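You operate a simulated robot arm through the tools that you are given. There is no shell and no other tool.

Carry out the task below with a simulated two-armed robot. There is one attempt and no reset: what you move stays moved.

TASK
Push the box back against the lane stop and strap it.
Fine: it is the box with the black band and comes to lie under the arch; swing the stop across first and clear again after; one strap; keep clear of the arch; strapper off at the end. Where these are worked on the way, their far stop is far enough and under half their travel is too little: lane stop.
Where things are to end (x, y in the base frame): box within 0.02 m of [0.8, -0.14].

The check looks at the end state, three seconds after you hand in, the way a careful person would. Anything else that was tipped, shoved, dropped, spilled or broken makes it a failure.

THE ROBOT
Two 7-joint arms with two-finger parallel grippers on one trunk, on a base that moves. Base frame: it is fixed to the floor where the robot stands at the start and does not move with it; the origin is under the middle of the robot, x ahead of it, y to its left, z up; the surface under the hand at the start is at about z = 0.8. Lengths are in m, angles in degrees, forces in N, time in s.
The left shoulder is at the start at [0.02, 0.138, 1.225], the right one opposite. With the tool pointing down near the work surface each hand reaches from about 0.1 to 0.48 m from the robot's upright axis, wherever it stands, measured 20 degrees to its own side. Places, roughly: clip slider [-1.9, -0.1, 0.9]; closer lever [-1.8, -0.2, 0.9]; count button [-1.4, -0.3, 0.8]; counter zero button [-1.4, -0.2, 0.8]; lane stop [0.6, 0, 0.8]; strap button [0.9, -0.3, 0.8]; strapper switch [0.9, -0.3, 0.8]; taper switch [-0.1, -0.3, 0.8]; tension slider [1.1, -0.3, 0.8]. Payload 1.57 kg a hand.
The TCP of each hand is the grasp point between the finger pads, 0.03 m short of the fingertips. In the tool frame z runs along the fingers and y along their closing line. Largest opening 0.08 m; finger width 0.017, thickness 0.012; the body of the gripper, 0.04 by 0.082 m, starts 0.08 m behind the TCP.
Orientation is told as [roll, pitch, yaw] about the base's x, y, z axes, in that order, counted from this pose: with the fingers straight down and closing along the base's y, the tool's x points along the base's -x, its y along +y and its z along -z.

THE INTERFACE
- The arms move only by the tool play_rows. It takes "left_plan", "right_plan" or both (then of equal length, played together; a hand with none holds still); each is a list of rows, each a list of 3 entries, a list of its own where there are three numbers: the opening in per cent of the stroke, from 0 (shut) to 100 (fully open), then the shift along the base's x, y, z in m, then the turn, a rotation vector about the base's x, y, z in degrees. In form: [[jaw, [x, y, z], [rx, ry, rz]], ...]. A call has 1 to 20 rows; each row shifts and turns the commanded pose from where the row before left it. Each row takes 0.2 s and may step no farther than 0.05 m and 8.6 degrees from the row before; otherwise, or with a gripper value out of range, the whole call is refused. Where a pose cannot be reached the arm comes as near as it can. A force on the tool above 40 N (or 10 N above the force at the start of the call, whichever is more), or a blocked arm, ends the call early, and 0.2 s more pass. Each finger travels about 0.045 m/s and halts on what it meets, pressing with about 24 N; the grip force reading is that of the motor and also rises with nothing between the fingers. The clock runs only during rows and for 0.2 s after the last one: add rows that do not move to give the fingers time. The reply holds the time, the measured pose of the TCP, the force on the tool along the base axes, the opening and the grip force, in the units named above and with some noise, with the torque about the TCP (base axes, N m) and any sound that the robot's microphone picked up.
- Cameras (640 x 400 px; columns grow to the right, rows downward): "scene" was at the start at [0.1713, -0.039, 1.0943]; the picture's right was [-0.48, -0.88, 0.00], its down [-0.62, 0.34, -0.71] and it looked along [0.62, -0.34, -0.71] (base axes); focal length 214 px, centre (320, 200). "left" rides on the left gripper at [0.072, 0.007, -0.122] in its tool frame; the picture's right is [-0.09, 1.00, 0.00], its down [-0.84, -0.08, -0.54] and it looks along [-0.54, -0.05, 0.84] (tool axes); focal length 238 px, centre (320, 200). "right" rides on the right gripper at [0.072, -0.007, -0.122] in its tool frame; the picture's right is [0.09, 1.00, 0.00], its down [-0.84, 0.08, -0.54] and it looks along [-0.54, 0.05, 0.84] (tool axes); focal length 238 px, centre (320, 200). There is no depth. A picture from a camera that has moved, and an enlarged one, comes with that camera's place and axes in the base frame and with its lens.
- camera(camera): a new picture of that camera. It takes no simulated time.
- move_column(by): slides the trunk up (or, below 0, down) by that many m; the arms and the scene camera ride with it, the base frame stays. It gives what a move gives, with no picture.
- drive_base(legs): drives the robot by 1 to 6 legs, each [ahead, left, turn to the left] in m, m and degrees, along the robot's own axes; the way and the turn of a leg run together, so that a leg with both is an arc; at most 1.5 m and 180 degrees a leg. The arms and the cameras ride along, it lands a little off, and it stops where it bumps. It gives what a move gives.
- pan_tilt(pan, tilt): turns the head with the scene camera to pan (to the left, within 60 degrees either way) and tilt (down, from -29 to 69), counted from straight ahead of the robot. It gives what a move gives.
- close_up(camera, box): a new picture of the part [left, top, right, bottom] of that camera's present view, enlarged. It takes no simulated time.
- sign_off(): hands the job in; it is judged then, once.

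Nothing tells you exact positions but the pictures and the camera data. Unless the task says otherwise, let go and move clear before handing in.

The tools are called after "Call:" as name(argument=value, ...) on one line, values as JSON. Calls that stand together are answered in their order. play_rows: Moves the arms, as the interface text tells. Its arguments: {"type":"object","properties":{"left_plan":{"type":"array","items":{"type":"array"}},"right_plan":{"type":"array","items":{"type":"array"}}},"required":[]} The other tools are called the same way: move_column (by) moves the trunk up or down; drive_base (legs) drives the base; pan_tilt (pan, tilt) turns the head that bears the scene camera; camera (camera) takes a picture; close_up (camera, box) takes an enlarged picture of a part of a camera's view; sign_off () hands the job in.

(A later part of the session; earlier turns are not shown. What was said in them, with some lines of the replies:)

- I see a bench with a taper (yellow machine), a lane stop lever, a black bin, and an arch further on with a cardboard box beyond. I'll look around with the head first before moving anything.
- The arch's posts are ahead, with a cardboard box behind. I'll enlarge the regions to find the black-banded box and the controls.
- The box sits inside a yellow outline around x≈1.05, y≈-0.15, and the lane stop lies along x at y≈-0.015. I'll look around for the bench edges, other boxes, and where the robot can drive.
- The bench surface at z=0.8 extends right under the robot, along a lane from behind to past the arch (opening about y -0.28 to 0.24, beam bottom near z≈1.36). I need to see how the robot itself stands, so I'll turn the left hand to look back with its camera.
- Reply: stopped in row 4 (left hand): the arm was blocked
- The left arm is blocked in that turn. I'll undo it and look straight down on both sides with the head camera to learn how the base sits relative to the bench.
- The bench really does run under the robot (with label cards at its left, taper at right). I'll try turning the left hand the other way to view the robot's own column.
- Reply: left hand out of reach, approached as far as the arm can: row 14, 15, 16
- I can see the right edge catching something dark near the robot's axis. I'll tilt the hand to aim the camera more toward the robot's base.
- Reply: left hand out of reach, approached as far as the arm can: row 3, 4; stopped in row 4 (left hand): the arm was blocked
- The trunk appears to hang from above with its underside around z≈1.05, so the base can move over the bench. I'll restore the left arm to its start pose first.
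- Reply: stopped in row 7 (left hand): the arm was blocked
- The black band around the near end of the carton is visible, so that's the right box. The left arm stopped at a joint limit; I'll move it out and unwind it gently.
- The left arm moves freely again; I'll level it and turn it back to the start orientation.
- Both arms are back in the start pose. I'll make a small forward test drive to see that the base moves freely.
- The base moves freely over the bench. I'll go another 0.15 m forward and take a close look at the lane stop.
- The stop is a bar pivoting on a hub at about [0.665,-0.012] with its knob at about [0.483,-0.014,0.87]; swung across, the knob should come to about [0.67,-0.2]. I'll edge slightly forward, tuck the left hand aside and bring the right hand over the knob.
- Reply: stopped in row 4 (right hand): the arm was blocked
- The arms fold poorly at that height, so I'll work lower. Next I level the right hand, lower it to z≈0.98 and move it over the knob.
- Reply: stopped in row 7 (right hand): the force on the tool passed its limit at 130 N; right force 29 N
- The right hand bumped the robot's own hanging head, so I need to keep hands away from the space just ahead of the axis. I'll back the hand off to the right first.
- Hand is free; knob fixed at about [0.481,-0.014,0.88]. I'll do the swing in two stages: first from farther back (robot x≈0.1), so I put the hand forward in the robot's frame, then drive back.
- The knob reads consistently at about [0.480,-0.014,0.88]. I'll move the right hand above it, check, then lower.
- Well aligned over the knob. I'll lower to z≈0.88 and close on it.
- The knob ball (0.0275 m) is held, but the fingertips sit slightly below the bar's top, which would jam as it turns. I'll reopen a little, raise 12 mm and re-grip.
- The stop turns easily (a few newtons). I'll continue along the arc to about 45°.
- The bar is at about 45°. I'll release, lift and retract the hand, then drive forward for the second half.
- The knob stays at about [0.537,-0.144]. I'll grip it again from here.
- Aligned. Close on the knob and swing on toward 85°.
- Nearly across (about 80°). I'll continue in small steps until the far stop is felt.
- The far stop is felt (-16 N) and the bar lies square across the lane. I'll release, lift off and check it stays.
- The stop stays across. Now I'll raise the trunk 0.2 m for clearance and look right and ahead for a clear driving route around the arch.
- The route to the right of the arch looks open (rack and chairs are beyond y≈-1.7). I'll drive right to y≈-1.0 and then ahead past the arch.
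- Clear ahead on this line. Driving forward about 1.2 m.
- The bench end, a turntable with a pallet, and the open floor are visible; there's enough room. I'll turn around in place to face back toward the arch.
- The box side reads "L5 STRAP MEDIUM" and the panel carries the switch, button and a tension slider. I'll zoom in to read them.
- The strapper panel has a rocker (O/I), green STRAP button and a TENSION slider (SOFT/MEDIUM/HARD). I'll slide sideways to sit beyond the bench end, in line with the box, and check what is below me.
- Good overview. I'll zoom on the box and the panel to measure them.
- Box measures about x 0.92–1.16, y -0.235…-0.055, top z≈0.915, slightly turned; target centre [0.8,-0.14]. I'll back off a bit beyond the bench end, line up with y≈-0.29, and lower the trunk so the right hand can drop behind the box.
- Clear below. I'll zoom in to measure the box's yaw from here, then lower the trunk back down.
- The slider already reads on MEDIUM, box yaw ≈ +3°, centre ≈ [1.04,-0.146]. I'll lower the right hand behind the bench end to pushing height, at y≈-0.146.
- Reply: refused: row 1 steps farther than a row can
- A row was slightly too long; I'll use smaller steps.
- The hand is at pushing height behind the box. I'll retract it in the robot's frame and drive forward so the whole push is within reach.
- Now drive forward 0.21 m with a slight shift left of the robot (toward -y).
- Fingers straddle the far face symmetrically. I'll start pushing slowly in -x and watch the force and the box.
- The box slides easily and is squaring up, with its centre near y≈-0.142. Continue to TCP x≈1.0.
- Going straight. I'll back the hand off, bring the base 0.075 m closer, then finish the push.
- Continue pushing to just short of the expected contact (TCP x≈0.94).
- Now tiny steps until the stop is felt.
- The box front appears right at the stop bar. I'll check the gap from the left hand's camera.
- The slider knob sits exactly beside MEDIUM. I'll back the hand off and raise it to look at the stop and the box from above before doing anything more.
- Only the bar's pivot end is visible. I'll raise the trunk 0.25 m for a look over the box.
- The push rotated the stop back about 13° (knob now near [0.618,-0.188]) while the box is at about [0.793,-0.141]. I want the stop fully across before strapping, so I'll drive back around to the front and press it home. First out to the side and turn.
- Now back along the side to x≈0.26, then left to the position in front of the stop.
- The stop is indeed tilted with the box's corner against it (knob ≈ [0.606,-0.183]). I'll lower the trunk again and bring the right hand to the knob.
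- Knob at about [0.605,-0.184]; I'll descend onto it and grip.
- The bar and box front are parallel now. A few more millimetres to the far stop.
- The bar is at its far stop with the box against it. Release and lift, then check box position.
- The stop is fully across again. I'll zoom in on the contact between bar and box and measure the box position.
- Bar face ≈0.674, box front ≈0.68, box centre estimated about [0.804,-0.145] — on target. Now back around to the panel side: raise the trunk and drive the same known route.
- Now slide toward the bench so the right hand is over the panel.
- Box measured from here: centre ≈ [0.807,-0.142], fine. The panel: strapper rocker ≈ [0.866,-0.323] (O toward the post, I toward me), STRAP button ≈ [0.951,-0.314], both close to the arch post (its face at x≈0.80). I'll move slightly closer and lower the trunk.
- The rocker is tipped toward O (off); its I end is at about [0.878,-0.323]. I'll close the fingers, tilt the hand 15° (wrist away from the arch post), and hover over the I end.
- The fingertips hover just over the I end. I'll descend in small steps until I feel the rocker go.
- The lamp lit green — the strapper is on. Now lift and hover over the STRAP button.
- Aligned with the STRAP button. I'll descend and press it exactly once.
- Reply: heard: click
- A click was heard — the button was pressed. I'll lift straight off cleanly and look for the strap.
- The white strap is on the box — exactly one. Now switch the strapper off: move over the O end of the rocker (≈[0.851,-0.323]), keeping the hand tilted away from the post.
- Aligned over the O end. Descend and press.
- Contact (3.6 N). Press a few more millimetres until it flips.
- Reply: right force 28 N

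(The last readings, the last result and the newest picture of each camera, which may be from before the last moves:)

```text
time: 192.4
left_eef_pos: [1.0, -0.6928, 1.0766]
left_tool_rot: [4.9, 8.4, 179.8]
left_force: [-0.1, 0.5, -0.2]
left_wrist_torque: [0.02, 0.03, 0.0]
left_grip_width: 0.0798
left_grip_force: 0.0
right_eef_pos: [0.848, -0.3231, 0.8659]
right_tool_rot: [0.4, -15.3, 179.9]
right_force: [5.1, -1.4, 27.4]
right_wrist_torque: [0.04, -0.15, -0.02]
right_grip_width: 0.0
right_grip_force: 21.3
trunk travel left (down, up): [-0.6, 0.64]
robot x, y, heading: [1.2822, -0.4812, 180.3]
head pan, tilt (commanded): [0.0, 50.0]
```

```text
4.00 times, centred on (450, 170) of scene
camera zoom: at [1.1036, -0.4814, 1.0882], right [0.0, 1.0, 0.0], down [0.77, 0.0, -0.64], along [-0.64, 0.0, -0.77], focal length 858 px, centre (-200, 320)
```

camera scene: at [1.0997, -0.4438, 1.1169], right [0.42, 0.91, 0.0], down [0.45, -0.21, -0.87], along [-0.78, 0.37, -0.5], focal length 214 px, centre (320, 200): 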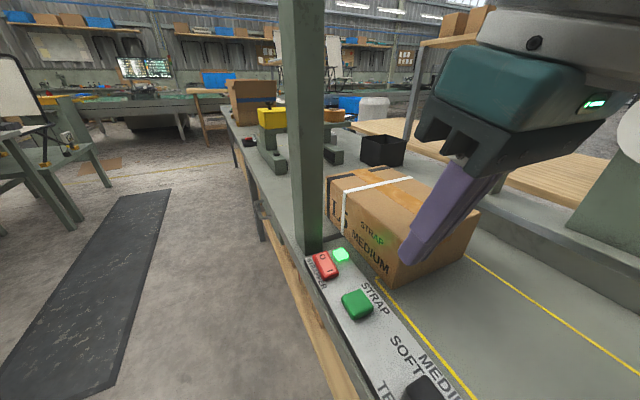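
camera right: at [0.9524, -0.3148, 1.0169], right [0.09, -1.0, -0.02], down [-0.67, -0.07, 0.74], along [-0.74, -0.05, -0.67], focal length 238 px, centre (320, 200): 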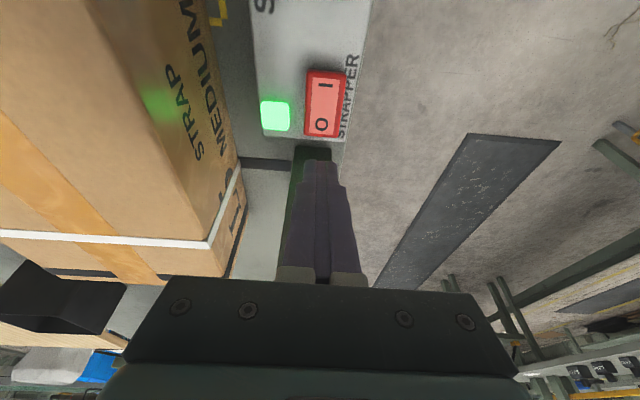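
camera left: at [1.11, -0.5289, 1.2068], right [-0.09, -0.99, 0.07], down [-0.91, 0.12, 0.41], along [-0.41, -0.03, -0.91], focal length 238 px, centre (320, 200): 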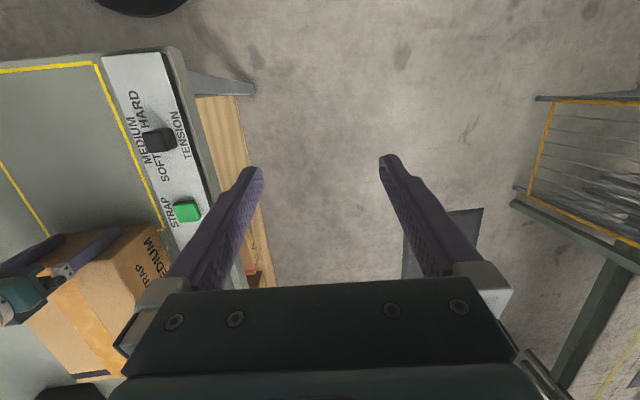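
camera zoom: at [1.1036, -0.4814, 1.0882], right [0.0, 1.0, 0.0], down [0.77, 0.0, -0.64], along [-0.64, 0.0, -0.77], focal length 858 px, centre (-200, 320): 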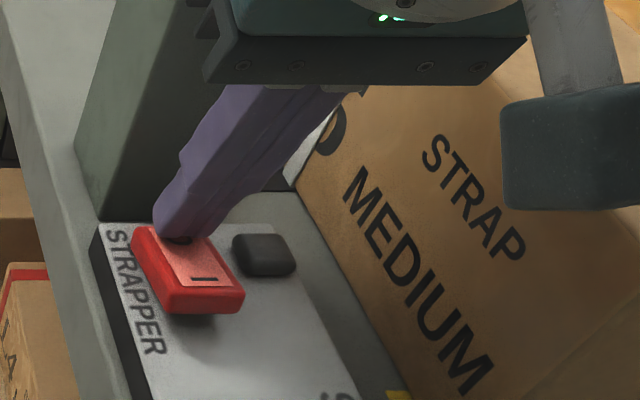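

The lamp is dark — strapper off. Lift clear, away from the post, and re-check.

Call:
play_rows(right_plan=[[0, [0.001, 0, 0.01], [0, 0, 0]], [0, [0.004, 0, 0.02], [0, 0, 0]], [0, [0.02, 0, 0.03], [0, 0, 0]], [0, [0.03, 0, 0.03], [0, 0, 0]], [0, [0.03, 0, 0.03], [0, 0, 0]], [0, [0.03, 0, 0.02], [0, -7.5, 0]], [0, [0, 0, 0.01], [0, -7.5, 0]]])

Call:
close_up(camera="scene", box=[380, 70, 640, 250])

Call:
camera(camera="right")

```text
time: 194.1
left_eef_pos: [1.0001, -0.6952, 1.0759]
left_tool_rot: [4.9, 8.3, 179.7]
left_force: [0.1, -0.3, -0.7]
left_wrist_torque: [-0.03, 0.04, 0.01]
left_grip_width: 0.08
left_grip_force: 0.1
right_eef_pos: [0.9651, -0.3234, 1.0129]
right_tool_rot: [0.3, 0.2, 179.9]
right_force: [0.2, 0.9, 0.3]
right_wrist_torque: [0.0, 0.06, 0.0]
right_grip_width: 0.0001
right_grip_force: 21.4
trunk travel left (down, up): [-0.6, 0.64]
robot x, y, heading: [1.2774, -0.4816, 179.9]
head pan, tilt (commanded): [0.0, 50.0]
```

```text
2.22 times, centred on (510, 160) of scene
camera zoom: at [1.1045, -0.4819, 1.0875], right [0.0, 1.0, 0.0], down [0.77, 0.0, -0.64], along [-0.64, 0.0, -0.77], focal length 477 px, centre (-102, 289)
```

zoom: 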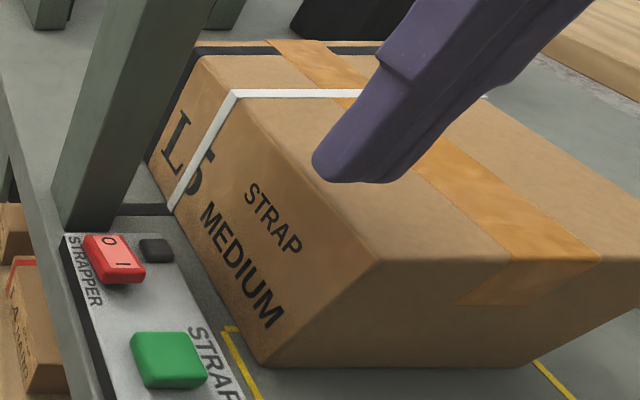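

```text
taken
camera right: at [1.0379, -0.3164, 1.1365], right [0.09, -1.0, 0.0], down [-0.84, -0.07, 0.54], along [-0.54, -0.05, -0.84], focal length 238 px, centre (320, 200)
```

right: 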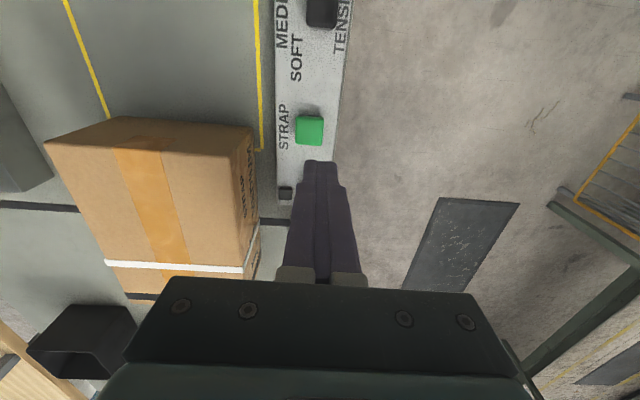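

Strap on, strapper off. Now return to the front to swing the stop clear: raise the trunk and drive the known way.

Call:
move_column(by=0.2)

Call:
drive_base(legs=[[0, 0.5, 0], [0, 0, 90], [0, 0, 90]])

```text
time: 196.2
left_eef_pos: [0.999, -0.694, 1.2764]
left_tool_rot: [4.9, 8.2, 179.9]
left_force: [0.1, -0.7, -1.0]
left_wrist_torque: [0.01, 0.03, 0.0]
left_grip_width: 0.0799
left_grip_force: 0.1
right_eef_pos: [0.9651, -0.3245, 1.2123]
right_tool_rot: [0.3, 0.1, 180.0]
right_force: [0.6, 0.1, 0.4]
right_wrist_torque: [-0.01, 0.0, 0.01]
right_grip_width: 0.0
right_grip_force: 21.0
trunk travel left (down, up): [-0.8, 0.44]
robot x, y, heading: [1.2806, -0.4815, 180.3]
head pan, tilt (commanded): [0.0, 50.0]
```

```text
time: 206.9
left_eef_pos: [1.5556, -0.7633, 1.276]
left_tool_rot: [4.9, 8.3, 1.7]
left_force: [-0.3, 0.5, 0.5]
left_wrist_torque: [0.02, -0.03, -0.01]
left_grip_width: 0.0799
left_grip_force: 0.0
right_eef_pos: [1.6024, -1.132, 1.2119]
right_tool_rot: [0.3, 0.1, 1.8]
right_force: [0.3, 0.3, -0.2]
right_wrist_torque: [0.05, -0.02, 0.02]
right_grip_width: 0.0
right_grip_force: 21.7
trunk travel left (down, up): [-0.8, 0.44]
robot x, y, heading: [1.2815, -0.9821, 2.1]
head pan, tilt (commanded): [0.0, 50.0]
```

Call:
drive_base(legs=[[0, 0, -2], [-1.01, 0, 0], [0, 1.0, 0]])

Call:
pan_tilt(pan=0, tilt=45)

Call:
camera(camera="scene")

Call:
camera(camera="right")

```text
time: 217.3
left_eef_pos: [0.5709, 0.2411, 1.2758]
left_tool_rot: [5.0, 8.4, -1.4]
left_force: [1.4, 0.4, 0.0]
left_wrist_torque: [-0.04, -0.04, -0.01]
left_grip_width: 0.0801
left_grip_force: 0.1
right_eef_pos: [0.599, -0.1302, 1.2142]
right_tool_rot: [0.4, 0.1, -1.2]
right_force: [-0.5, 0.1, 0.1]
right_wrist_torque: [0.02, -0.04, 0.02]
right_grip_width: 0.0
right_grip_force: 20.9
trunk travel left (down, up): [-0.8, 0.44]
robot x, y, heading: [0.2871, 0.0327, -1.0]
head pan, tilt (commanded): [0.0, 50.0]
```

```text
time: 218.0
left_eef_pos: [0.5706, 0.2413, 1.2767]
left_tool_rot: [5.1, 8.5, -1.3]
left_force: [0.6, -0.3, 0.2]
left_wrist_torque: [-0.01, -0.01, 0.01]
left_grip_width: 0.08
left_grip_force: 0.1
right_eef_pos: [0.5979, -0.1288, 1.211]
right_tool_rot: [0.3, 0.1, -1.3]
right_force: [-0.6, 0.2, 0.2]
right_wrist_torque: [-0.03, 0.01, 0.04]
right_grip_width: 0.0
right_grip_force: 21.3
trunk travel left (down, up): [-0.8, 0.44]
robot x, y, heading: [0.2879, 0.0317, -1.3]
head pan, tilt (commanded): [0.0, 45.0]
```

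```text
taken
camera scene: at [0.4673, 0.0314, 1.2944], right [-0.02, -1.0, 0.0], down [-0.71, 0.01, -0.71], along [0.71, -0.01, -0.71], focal length 214 px, centre (320, 200)
```

scene: 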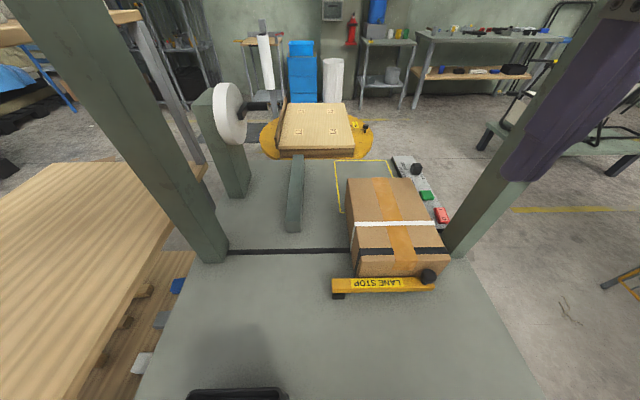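

```text
taken
camera right: at [0.5277, -0.1348, 1.3362], right [-0.07, 1.0, 0.01], down [0.84, 0.06, 0.54], along [0.54, 0.04, -0.84], focal length 238 px, centre (320, 200)
```

right: 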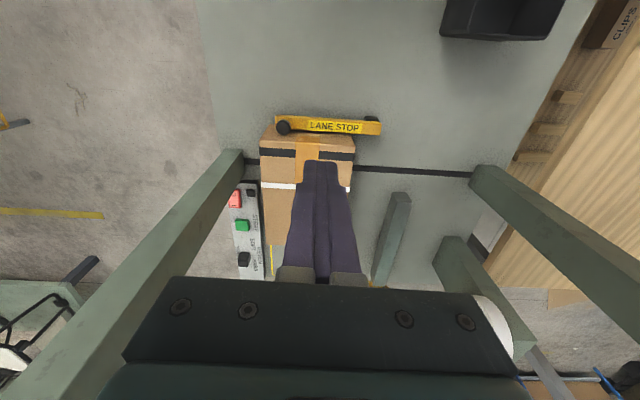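

The stop and strapped box are as left. I'll fix the small heading error, lower the trunk and open the right hand.

Call:
drive_base(legs=[[-0.015, 0, 1.2]])

Call:
play_rows(right_plan=[[100, [0, 0, 0], [0, 0, 0]], [100, [0, 0, 0], [0, 0, 0]], [100, [0, 0, 0], [0, 0, 0]], [100, [0, 0, 0], [0, 0, 0]], [100, [0, 0, 0], [0, 0, 0]]])

Call:
move_column(by=-0.2)

Call:
camera(camera="right")

Call:
camera(camera="scene")

```text
time: 218.8
left_eef_pos: [0.5508, 0.2479, 1.2757]
left_tool_rot: [4.9, 8.4, -0.1]
left_force: [0.5, -0.5, -1.1]
left_wrist_torque: [-0.01, 0.0, 0.02]
left_grip_width: 0.08
left_grip_force: 0.1
right_eef_pos: [0.587, -0.1216, 1.2128]
right_tool_rot: [0.3, 0.0, -0.1]
right_force: [-0.2, -0.4, -1.0]
right_wrist_torque: [-0.04, 0.01, -0.02]
right_grip_width: 0.0
right_grip_force: 21.6
trunk travel left (down, up): [-0.8, 0.44]
robot x, y, heading: [0.2693, 0.0387, 0.1]
head pan, tilt (commanded): [0.0, 45.0]
```

```text
time: 220.0
left_eef_pos: [0.5525, 0.2463, 1.2758]
left_tool_rot: [4.9, 8.4, -0.1]
left_force: [-0.2, -0.5, 1.7]
left_wrist_torque: [-0.02, 0.02, 0.04]
left_grip_width: 0.0798
left_grip_force: 0.0
right_eef_pos: [0.5874, -0.1223, 1.212]
right_tool_rot: [0.3, 0.1, -0.1]
right_force: [-1.1, 0.2, 0.0]
right_wrist_torque: [-0.01, -0.01, -0.01]
right_grip_width: 0.0803
right_grip_force: 0.1
trunk travel left (down, up): [-0.8, 0.44]
robot x, y, heading: [0.2712, 0.0346, 0.0]
head pan, tilt (commanded): [0.0, 45.0]
```

```text
time: 222.2
left_eef_pos: [0.5522, 0.2477, 1.076]
left_tool_rot: [5.0, 8.4, -0.2]
left_force: [-0.9, -0.3, -0.6]
left_wrist_torque: [0.0, 0.0, -0.01]
left_grip_width: 0.0802
left_grip_force: 0.0
right_eef_pos: [0.5866, -0.1231, 1.0126]
right_tool_rot: [0.3, 0.0, -0.2]
right_force: [0.0, -0.4, -0.1]
right_wrist_torque: [0.0, -0.01, -0.02]
right_grip_width: 0.08
right_grip_force: 0.1
trunk travel left (down, up): [-0.6, 0.64]
robot x, y, heading: [0.2711, 0.0384, 0.1]
head pan, tilt (commanded): [0.0, 45.0]
```

```text
taken
camera right: at [0.5161, -0.1296, 1.1363], right [-0.09, 1.0, 0.01], down [0.84, 0.07, 0.54], along [0.54, 0.05, -0.84], focal length 238 px, centre (320, 200)
```

right: 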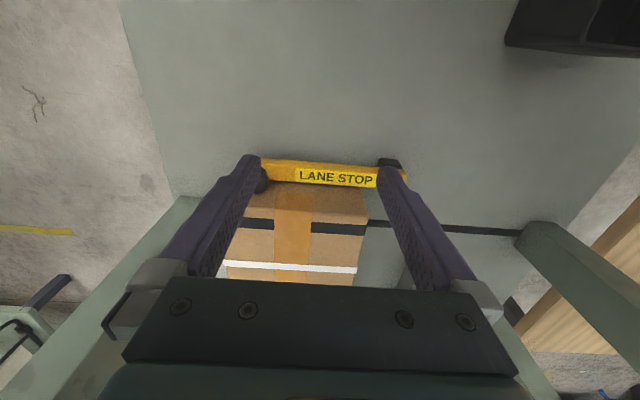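

```text
taken
camera scene: at [0.4522, 0.0353, 1.0944], right [0.0, -1.0, 0.0], down [-0.71, 0.0, -0.71], along [0.71, 0.0, -0.71], focal length 214 px, centre (320, 200)
```

scene: 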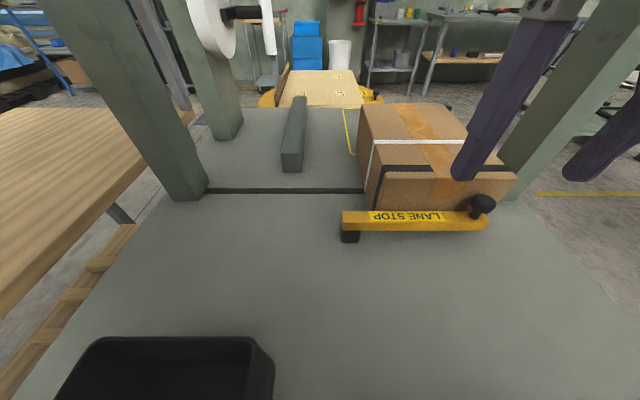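

Knob at about [0.66,-0.19]. I'll bring the open hand over it, slightly on the near side so the fingers stay off the box, and lower.

Call:
play_rows(right_plan=[[100, [0.018, -0.017, 0.01], [0, 0, 0]], [100, [0.018, -0.017, 0.01], [0, 0, 0]], [100, [0.018, -0.018, 0], [0, 0, 0]], [100, [0.016, -0.017, 0], [0, 0, 0]], [100, [0, 0, -0.02], [0, 0, 0]], [100, [0, 0, -0.03], [0, 0, 0]], [100, [0, 0, 0], [0, 0, 0]]])

Call:
camera(camera="right")

Call:
close_up(camera="scene", box=[380, 110, 580, 260])

```text
time: 223.8
left_eef_pos: [0.5516, 0.2486, 1.0762]
left_tool_rot: [5.0, 8.4, 0.0]
left_force: [-0.6, 0.9, -0.4]
left_wrist_torque: [0.01, 0.02, -0.01]
left_grip_width: 0.0799
left_grip_force: 0.0
right_eef_pos: [0.6548, -0.1922, 0.9813]
right_tool_rot: [0.3, 0.1, -0.1]
right_force: [0.1, -0.3, 0.1]
right_wrist_torque: [0.0, 0.01, -0.02]
right_grip_width: 0.0801
right_grip_force: 0.0
trunk travel left (down, up): [-0.6, 0.64]
robot x, y, heading: [0.2719, 0.035, -0.0]
head pan, tilt (commanded): [0.0, 45.0]
```

```text
taken
camera right: at [0.5846, -0.1988, 1.1048], right [-0.09, 1.0, 0.01], down [0.84, 0.07, 0.54], along [0.54, 0.05, -0.84], focal length 238 px, centre (320, 200)
```

right: 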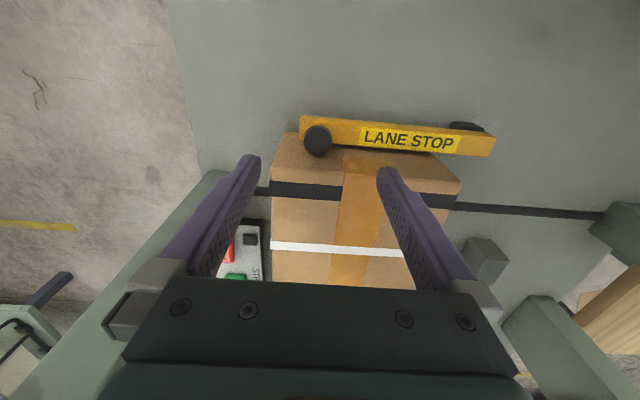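

```text
2.67 times, centred on (480, 185) of scene
camera zoom: at [0.4522, 0.0353, 1.0944], right [0.0, -1.0, 0.0], down [-0.71, 0.0, -0.71], along [0.71, 0.0, -0.71], focal length 572 px, centre (-107, 240)
```

zoom: 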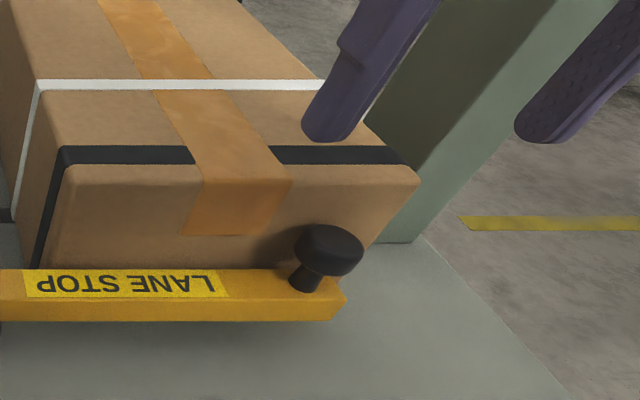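

Aligned. Lower to the knob and grip.

Call:
play_rows(right_plan=[[100, [0.001, 0, -0.03], [0, 0, 0]], [100, [0, 0, -0.03], [0, 0, 0]], [100, [0, 0, -0.018], [0, 0, 0]], [100, [0, 0, -0.01], [0, 0, 0]], [0, [0, 0, 0], [0, 0, 0]], [0, [0, 0, 0], [0, 0, 0]], [0, [0, 0, 0], [0, 0, 0]], [0, [0, 0, 0], [0, 0, 0]], [0, [0, 0, 0], [0, 0, 0]]])

Call:
camera(camera="right")

```text
time: 225.8
left_eef_pos: [0.5537, 0.247, 1.0755]
left_tool_rot: [4.9, 8.4, -0.2]
left_force: [-0.3, -0.2, -0.9]
left_wrist_torque: [-0.01, 0.02, 0.01]
left_grip_width: 0.0799
left_grip_force: 0.1
right_eef_pos: [0.658, -0.193, 0.8937]
right_tool_rot: [0.1, 0.1, -0.2]
right_force: [-0.3, -7.9, -4.8]
right_wrist_torque: [-0.16, -0.08, -0.16]
right_grip_width: 0.0275
right_grip_force: 31.6
trunk travel left (down, up): [-0.6, 0.64]
robot x, y, heading: [0.2696, 0.0336, -0.0]
head pan, tilt (commanded): [0.0, 45.0]
```

```text
taken
camera right: at [0.5866, -0.1992, 1.0182], right [-0.09, 1.0, 0.0], down [0.84, 0.07, 0.54], along [0.54, 0.05, -0.84], focal length 238 px, centre (320, 200)
```

right: 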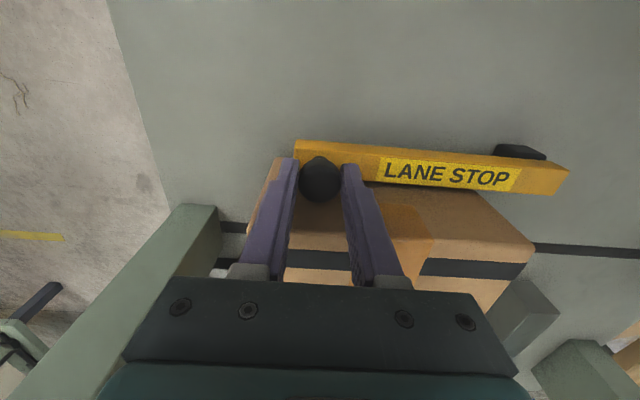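

Gripped. Swing back along the arc to about 45°.

Call:
play_rows(right_plan=[[0, [-0.008, 0.0003, 0], [0, 0, 0]], [0, [-0.0077, 0.0004, 0], [0, 0, 0]], [0, [-0.0156, 0.002, 0], [0, 0, 0]], [0, [-0.0153, 0.0034, 0], [0, 0, 0]], [0, [-0.015, 0.0048, 0], [0, 0, 0]], [0, [-0.0145, 0.006, 0], [0, 0, 0]], [0, [-0.0139, 0.0072, 0], [0, 0, 0]], [0, [-0.0132, 0.0085, 0], [0, 0, 0]], [0, [-0.0125, 0.0095, 0], [0, 0, 0]], [0, [-0.0116, 0.0106, 0], [0, 0, 0]]])

Call:
camera(camera="right")

Call:
camera(camera="scene")

```text
time: 227.9
left_eef_pos: [0.5491, 0.2429, 1.0747]
left_tool_rot: [4.8, 8.5, -0.1]
left_force: [0.0, 0.0, -0.1]
left_wrist_torque: [-0.01, -0.01, 0.01]
left_grip_width: 0.0799
left_grip_force: 0.1
right_eef_pos: [0.5259, -0.1448, 0.8946]
right_tool_rot: [-0.2, 0.7, 0.0]
right_force: [-19.6, -20.8, 10.7]
right_wrist_torque: [-0.45, -0.11, -0.32]
right_grip_width: 0.0263
right_grip_force: 36.8
trunk travel left (down, up): [-0.6, 0.64]
robot x, y, heading: [0.2681, 0.0341, 0.1]
head pan, tilt (commanded): [0.0, 45.0]
```

```text
taken
camera right: at [0.4564, -0.15, 1.0192], right [-0.09, 1.0, 0.0], down [0.84, 0.08, 0.53], along [0.53, 0.05, -0.85], focal length 238 px, centre (320, 200)
```

right: 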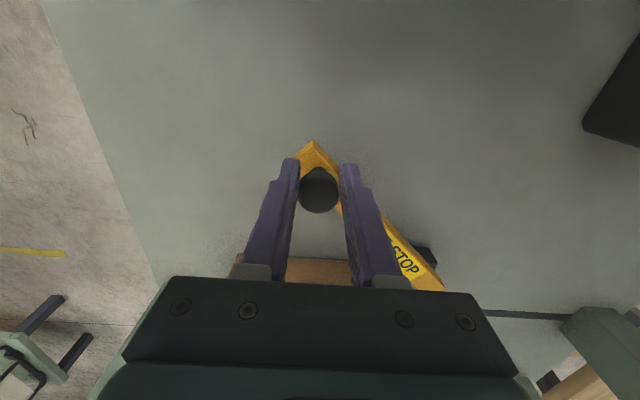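

```text
taken
camera scene: at [0.4494, 0.0314, 1.094], right [0.0, -1.0, 0.0], down [-0.71, 0.0, -0.7], along [0.7, 0.0, -0.71], focal length 214 px, centre (320, 200)
```

scene: 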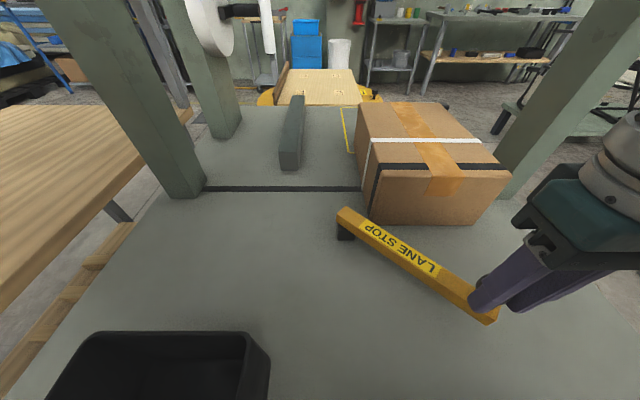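

The bar is at about 45°; a radial force built up because of my small grip offset. I'll relieve it, release, lift and retract.

Call:
play_rows(right_plan=[[0, [-0.002, -0.002, 0], [0, 0, 0]], [0, [-0.001, -0.001, -0.001], [0, 0, 0]], [100, [0, 0, 0], [0, 0, 0]], [100, [0, 0, 0], [0, 0, 0]], [100, [0, 0, 0], [0, 0, 0]], [100, [0, 0, 0], [0, 0, 0]], [100, [0, 0, 0.03], [0, 0, 0]], [100, [0, 0, 0.03], [0, 0, 0]], [100, [0, -0.01, 0.02], [0, 0, 0]]])

Call:
camera(camera="right")

Call:
camera(camera="scene")

```text
time: 229.9
left_eef_pos: [0.5517, 0.2477, 1.0741]
left_tool_rot: [4.8, 8.4, 0.0]
left_force: [-0.7, 0.0, 0.6]
left_wrist_torque: [-0.02, 0.04, 0.02]
left_grip_width: 0.0802
left_grip_force: 0.0
right_eef_pos: [0.5275, -0.1512, 0.9745]
right_tool_rot: [0.2, 0.0, 0.0]
right_force: [0.5, 0.5, 0.0]
right_wrist_torque: [0.0, 0.03, 0.0]
right_grip_width: 0.08
right_grip_force: 0.0
trunk travel left (down, up): [-0.6, 0.64]
robot x, y, heading: [0.2669, 0.0338, -0.2]
head pan, tilt (commanded): [0.0, 45.0]
```

```text
taken
camera right: at [0.4564, -0.1584, 1.0976], right [-0.09, 1.0, 0.01], down [0.84, 0.07, 0.54], along [0.54, 0.05, -0.84], focal length 238 px, centre (320, 200)
```

right: 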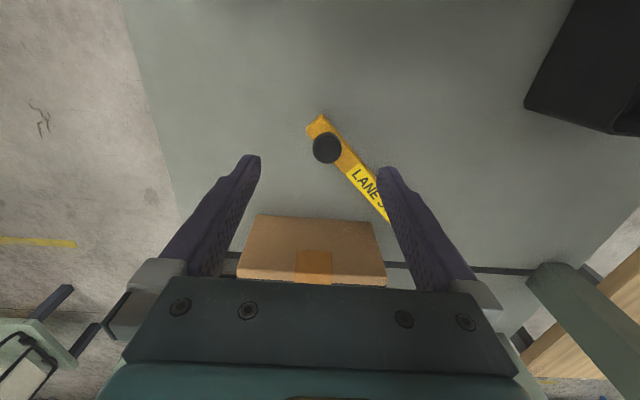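

```text
taken
camera scene: at [0.4522, 0.0352, 1.0944], right [0.0, -1.0, 0.0], down [-0.71, 0.0, -0.71], along [0.71, 0.0, -0.71], focal length 214 px, centre (320, 200)
```

scene: 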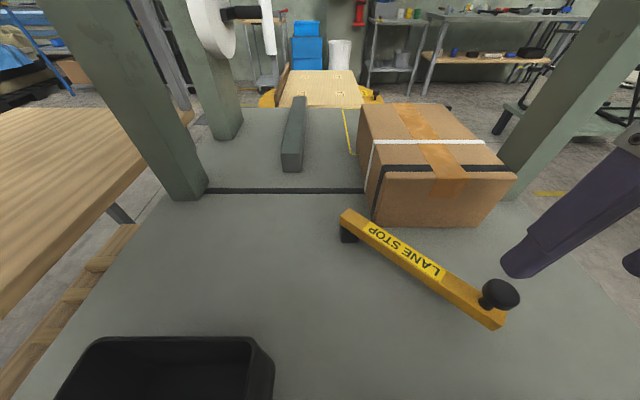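

Knob now at [0.536,-0.144]. Put the hand forward (high) and drive back to x≈0.1 for the last half of the swing.

Call:
play_rows(right_plan=[[100, [0.03, -0.005, 0.01], [0, 0, 0]], [100, [0.03, -0.005, 0.01], [0, 0, 0]], [100, [0.03, 0, 0], [0, 0, 0]], [100, [0.03, 0, 0], [0, 0, 0]]])

Call:
drive_base(legs=[[-0.165, -0.03, 0]])

Call:
camera(camera="right")

```text
time: 230.9
left_eef_pos: [0.5514, 0.248, 1.0756]
left_tool_rot: [5.0, 8.3, -0.1]
left_force: [0.1, 0.0, 0.4]
left_wrist_torque: [0.0, 0.0, 0.01]
left_grip_width: 0.08
left_grip_force: 0.0
right_eef_pos: [0.6466, -0.1619, 0.9945]
right_tool_rot: [0.3, 0.2, -0.1]
right_force: [0.4, 0.3, -0.3]
right_wrist_torque: [-0.03, 0.01, 0.02]
right_grip_width: 0.08
right_grip_force: 0.1
trunk travel left (down, up): [-0.6, 0.64]
robot x, y, heading: [0.2689, 0.0296, 0.0]
head pan, tilt (commanded): [0.0, 45.0]
```

```text
time: 232.4
left_eef_pos: [0.3881, 0.2175, 1.0764]
left_tool_rot: [4.9, 8.4, -0.2]
left_force: [0.3, -0.3, -0.2]
left_wrist_torque: [0.02, -0.01, 0.01]
left_grip_width: 0.0798
left_grip_force: 0.2
right_eef_pos: [0.4828, -0.1915, 0.9935]
right_tool_rot: [0.3, 0.1, -0.3]
right_force: [-0.4, -0.3, 0.1]
right_wrist_torque: [0.0, 0.02, 0.0]
right_grip_width: 0.0801
right_grip_force: 0.1
trunk travel left (down, up): [-0.6, 0.64]
robot x, y, heading: [0.1057, 0.0091, -0.0]
head pan, tilt (commanded): [0.0, 45.0]
```

```text
taken
camera right: at [0.4114, -0.198, 1.1176], right [-0.09, 1.0, 0.01], down [0.84, 0.07, 0.54], along [0.54, 0.05, -0.84], focal length 238 px, centre (320, 200)
```

right: 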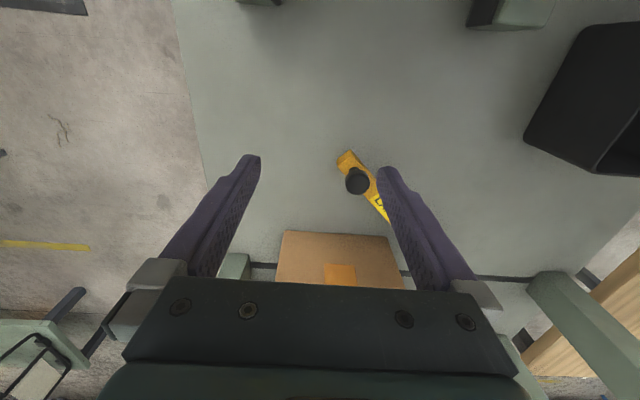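

Call:
play_rows(right_plan=[[100, [0.026, 0.024, 0], [0, 0, 0]], [100, [0.026, 0.0235, -0.005], [0, 0, 0]], [100, [0, 0, -0.03], [0, 0, 0]], [100, [0, 0, -0.03], [0, 0, 0]], [100, [0, 0, -0.02], [0, 0, 0]], [100, [0, 0, -0.015], [0, 0, 0]], [100, [0, 0, 0], [0, 0, 0]]])

Call:
camera(camera="right")

```text
time: 234.0
left_eef_pos: [0.3894, 0.2176, 1.0745]
left_tool_rot: [5.0, 8.3, -0.3]
left_force: [-0.3, 0.0, -0.2]
left_wrist_torque: [-0.01, 0.03, 0.01]
left_grip_width: 0.0798
left_grip_force: 0.0
right_eef_pos: [0.5335, -0.1422, 0.8941]
right_tool_rot: [0.3, 0.1, -0.1]
right_force: [0.0, 0.2, 0.2]
right_wrist_torque: [0.01, 0.02, 0.0]
right_grip_width: 0.0802
right_grip_force: 0.1
trunk travel left (down, up): [-0.6, 0.64]
robot x, y, heading: [0.1105, 0.0072, 0.0]
head pan, tilt (commanded): [0.0, 45.0]
```

```text
taken
camera right: at [0.4638, -0.1495, 1.0172], right [-0.09, 1.0, 0.01], down [0.84, 0.07, 0.54], along [0.54, 0.05, -0.84], focal length 238 px, centre (320, 200)
```

right: 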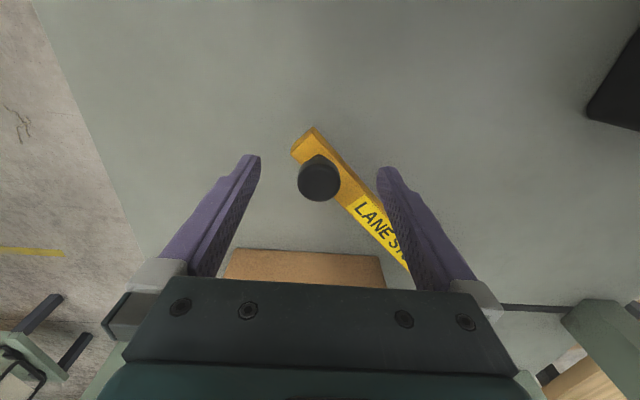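

Aligned on the knob. Grip and swing the stop back to its clear position.

Call:
play_rows(right_plan=[[0, [0, 0, 0], [0, 0, 0]], [0, [0, 0, 0], [0, 0, 0]], [0, [0, 0, 0], [0, 0, 0]], [0, [0, 0, 0], [0, 0, 0]], [0, [0, 0, 0], [0, 0, 0]], [0, [-0.0065, 0.007, 0], [0, 0, 0]], [0, [-0.0065, 0.0069, 0], [0, 0, 0]], [0, [-0.0114, 0.0151, 0], [0, 0, 0]], [0, [-0.0097, 0.0162, 0], [0, 0, 0]], [0, [-0.008, 0.0172, 0], [0, 0, 0]], [0, [-0.0062, 0.0179, 0], [0, 0, 0]], [0, [-0.0042, 0.0185, 0], [0, 0, 0]]])

Call:
camera(camera="right")

```text
time: 236.6
left_eef_pos: [0.3887, 0.2174, 1.0759]
left_tool_rot: [5.0, 8.4, -0.3]
left_force: [-1.1, -0.2, 0.7]
left_wrist_torque: [0.0, 0.01, 0.0]
left_grip_width: 0.0801
left_grip_force: 0.1
right_eef_pos: [0.4814, -0.0437, 0.894]
right_tool_rot: [0.3, 0.1, -0.3]
right_force: [-1.3, -1.5, -3.7]
right_wrist_torque: [-0.08, 0.22, -0.3]
right_grip_width: 0.027
right_grip_force: 37.3
trunk travel left (down, up): [-0.6, 0.64]
robot x, y, heading: [0.1094, 0.0044, -0.4]
head pan, tilt (commanded): [0.0, 45.0]
```

```text
taken
camera right: at [0.4114, -0.0512, 1.018], right [-0.09, 1.0, 0.01], down [0.84, 0.07, 0.54], along [0.54, 0.05, -0.84], focal length 238 px, centre (320, 200)
```

right: 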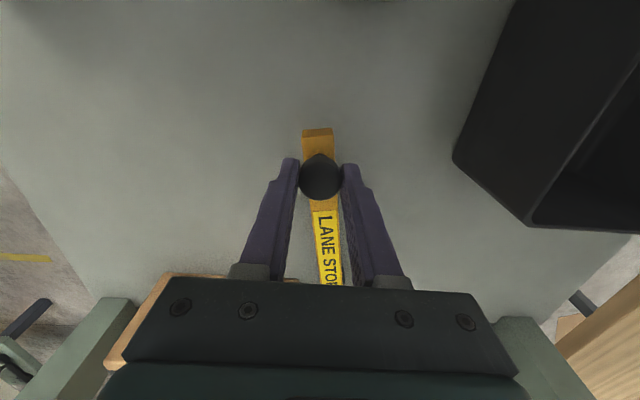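

Nearly there (≈10° left). Finish to the clear end stop gently.

Call:
play_rows(right_plan=[[0, [-0.0014, 0.01, 0], [0, 0, 0]], [0, [-0.001, 0.01, 0], [0, 0, 0]], [0, [-0.0004, 0.008, 0], [0, 0, 0]], [0, [0, 0.004, 0], [0, 0, 0]], [0, [0, 0.003, 0], [0, 0, 0]]])

Call:
camera(camera="right")

```text
time: 237.8
left_eef_pos: [0.3898, 0.2159, 1.0755]
left_tool_rot: [4.9, 8.3, -0.3]
left_force: [0.4, -0.3, -0.2]
left_wrist_torque: [0.02, 0.0, -0.01]
left_grip_width: 0.08
left_grip_force: 0.2
right_eef_pos: [0.4792, -0.0126, 0.8945]
right_tool_rot: [0.1, 0.1, -0.4]
right_force: [-1.7, -8.0, 2.6]
right_wrist_torque: [-0.13, 0.34, 0.07]
right_grip_width: 0.0272
right_grip_force: 37.4
trunk travel left (down, up): [-0.6, 0.64]
robot x, y, heading: [0.1117, 0.008, -0.2]
head pan, tilt (commanded): [0.0, 45.0]
```

```text
taken
camera right: at [0.4083, -0.0189, 1.018], right [-0.09, 1.0, 0.0], down [0.84, 0.07, 0.54], along [0.54, 0.05, -0.84], focal length 238 px, centre (320, 200)
```

right: 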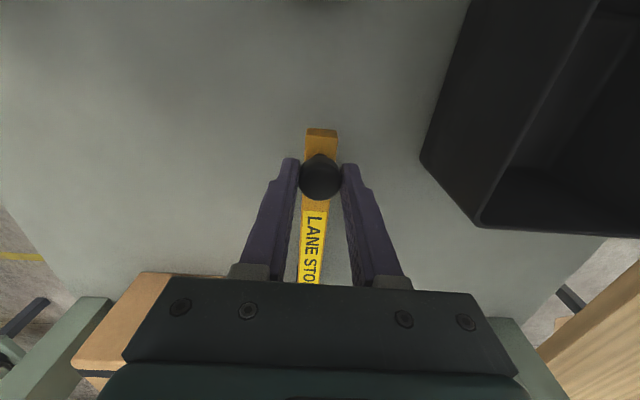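

The stop is back at its original clear end. Release, lift and move the hand clear to the right.

Call:
play_rows(right_plan=[[0, [0, -0.001, 0], [0, 0, 0]], [100, [0, 0, 0], [0, 0, 0]], [100, [0, 0, 0], [0, 0, 0]], [100, [0, 0, 0], [0, 0, 0]], [100, [0, 0, 0], [0, 0, 0]], [100, [0, 0, 0.03], [0, 0, 0]], [100, [0, 0, 0.03], [0, 0, 0]], [100, [0, 0, 0.02], [0, 0, 0]], [100, [0, -0.04, 0.01], [0, 0, 0]], [100, [0, -0.045, 0], [0, 0, 0]], [100, [0, -0.045, 0], [0, 0, 0]]])

Call:
camera(camera="scene")

Call:
close_up(camera="scene", box=[270, 40, 480, 190])

Call:
camera(camera="right")

```text
time: 240.2
left_eef_pos: [0.3898, 0.2171, 1.076]
left_tool_rot: [4.8, 8.3, -0.3]
left_force: [0.7, -0.3, -0.2]
left_wrist_torque: [0.01, 0.01, -0.01]
left_grip_width: 0.0799
left_grip_force: 0.1
right_eef_pos: [0.4786, -0.1409, 0.9828]
right_tool_rot: [0.2, 0.1, -0.2]
right_force: [0.0, 0.6, 0.2]
right_wrist_torque: [0.03, 0.0, -0.01]
right_grip_width: 0.0798
right_grip_force: 0.0
trunk travel left (down, up): [-0.6, 0.64]
robot x, y, heading: [0.1066, 0.0066, 0.0]
head pan, tilt (commanded): [0.0, 45.0]
```

```text
taken
camera scene: at [0.2891, 0.0052, 1.0944], right [0.0, -1.0, 0.0], down [-0.71, 0.0, -0.71], along [0.71, 0.0, -0.71], focal length 214 px, centre (320, 200)
```

scene: 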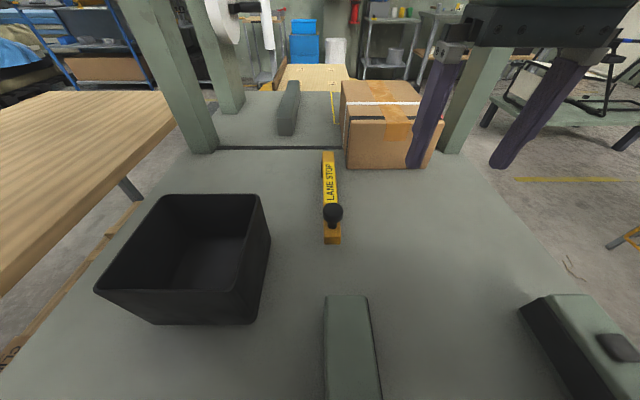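

```text
2.67 times, centred on (375, 115) of scene
camera zoom: at [0.2891, 0.0052, 1.0944], right [0.0, -1.0, 0.0], down [-0.71, 0.0, -0.71], along [0.71, 0.0, -0.71], focal length 572 px, centre (173, 427)
```

zoom: 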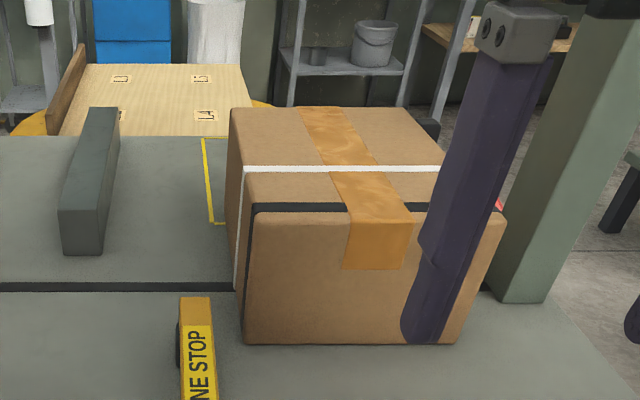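

```text
taken
camera right: at [0.4075, -0.147, 1.1073], right [-0.09, 1.0, 0.01], down [0.84, 0.07, 0.54], along [0.54, 0.05, -0.84], focal length 238 px, centre (320, 200)
```

right: 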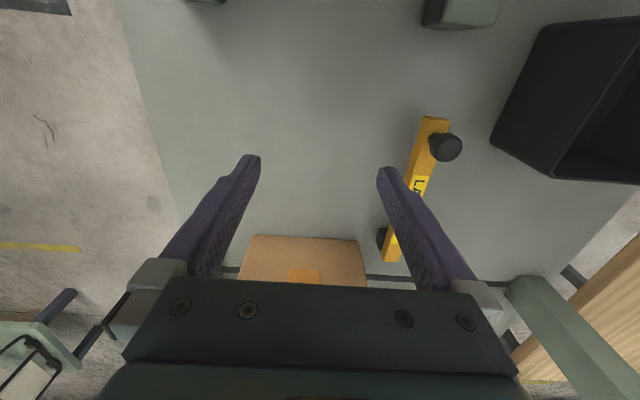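

The stop is clear in its original spot, the box sits under the arch with one strap, and the bin and other items are unmoved. I'll raise the trunk a little to stand clear and take a last look.

Call:
move_column(by=0.15)

Call:
pan_tilt(pan=-20, tilt=30)

Call:
camera(camera="scene")

Call:
close_up(camera="scene", box=[180, 120, 400, 290])

```text
time: 241.9
left_eef_pos: [0.3891, 0.2174, 1.2256]
left_tool_rot: [5.0, 8.3, -0.3]
left_force: [-0.1, -0.1, 0.7]
left_wrist_torque: [0.0, 0.02, -0.03]
left_grip_width: 0.0801
left_grip_force: 0.1
right_eef_pos: [0.478, -0.1399, 1.1335]
right_tool_rot: [0.3, 0.2, -0.3]
right_force: [0.5, -0.7, 0.6]
right_wrist_torque: [-0.02, -0.03, 0.0]
right_grip_width: 0.0801
right_grip_force: 0.1
trunk travel left (down, up): [-0.75, 0.49]
robot x, y, heading: [0.1092, 0.0034, -0.1]
head pan, tilt (commanded): [0.0, 45.0]
```

```text
time: 242.8
left_eef_pos: [0.3904, 0.2178, 1.2271]
left_tool_rot: [4.9, 8.3, -0.2]
left_force: [0.3, -0.2, -0.7]
left_wrist_torque: [-0.01, 0.01, 0.04]
left_grip_width: 0.08
left_grip_force: 0.2
right_eef_pos: [0.4788, -0.1394, 1.1336]
right_tool_rot: [0.4, 0.0, -0.3]
right_force: [0.6, 0.0, 0.0]
right_wrist_torque: [0.0, -0.07, 0.04]
right_grip_width: 0.0799
right_grip_force: 0.2
trunk travel left (down, up): [-0.75, 0.49]
robot x, y, heading: [0.1102, 0.0052, -0.5]
head pan, tilt (commanded): [-20.0, 30.0]
```

```text
taken
camera scene: at [0.2928, -0.0254, 1.2669], right [-0.34, -0.94, 0.0], down [-0.47, 0.17, -0.87], along [0.81, -0.3, -0.5], focal length 214 px, centre (320, 200)
```

scene: 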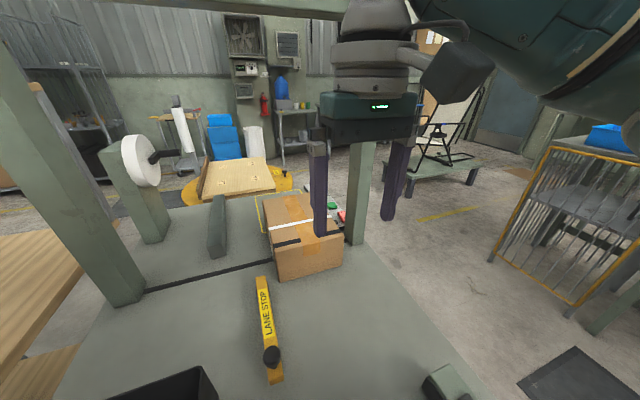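

```text
2.35 times, centred on (290, 205) of scene
camera zoom: at [0.2928, -0.0254, 1.2669], right [-0.34, -0.94, 0.0], down [-0.47, 0.17, -0.87], along [0.81, -0.3, -0.5], focal length 505 px, centre (391, 188)
```

zoom: 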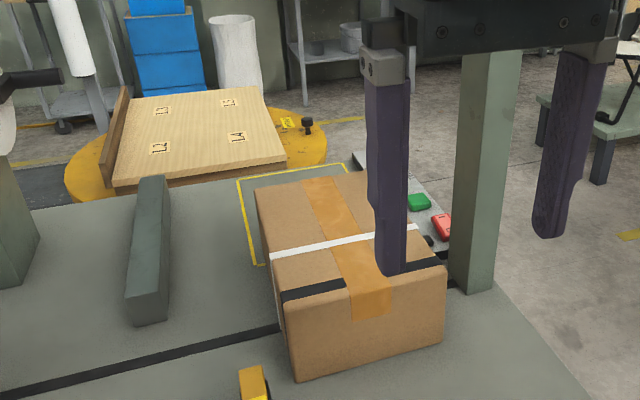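

Everything is in its final state: the box lies under the arch near [0.805,-0.143] with one white strap. The strapper lamp is dark, the stop is swung clear, and both hands are free. I'm handing in.

Call:
sign_off()

```text
The job is handed in.
```

The black-banded box is under the arch with one white strap on it, and I've handed the job in. By the camera pictures its centre is at about [0.806, -0.143], about 7 mm from the target. My readings spread a few millimetres either way, all inside the 0.02 m limit.

- **Lane stop:** I swung it to its far stop first. My push knocked it back about 17°, so I pressed it fully home again before strapping. After strapping I swung it back to where it started.
- **Strapping:** I switched the strapper on, pressed STRAP once (one click heard) and switched it off; its lamp is dark. The box is marked "STRAP MEDIUM" and the tension slider was already at MEDIUM, so I left it.
- **Gap to the stop:** some pictures suggested up to about 8 mm between the box and the stop bar after I pressed it home. I couldn't tell whether that was real or measuring error, so I left the box where it was.
- **Contacts:** nothing touched the arch, and I saw nothing else moved. The one unplanned bump was my right hand against the robot's own head early on, at about 130 N. It touched nothing else.
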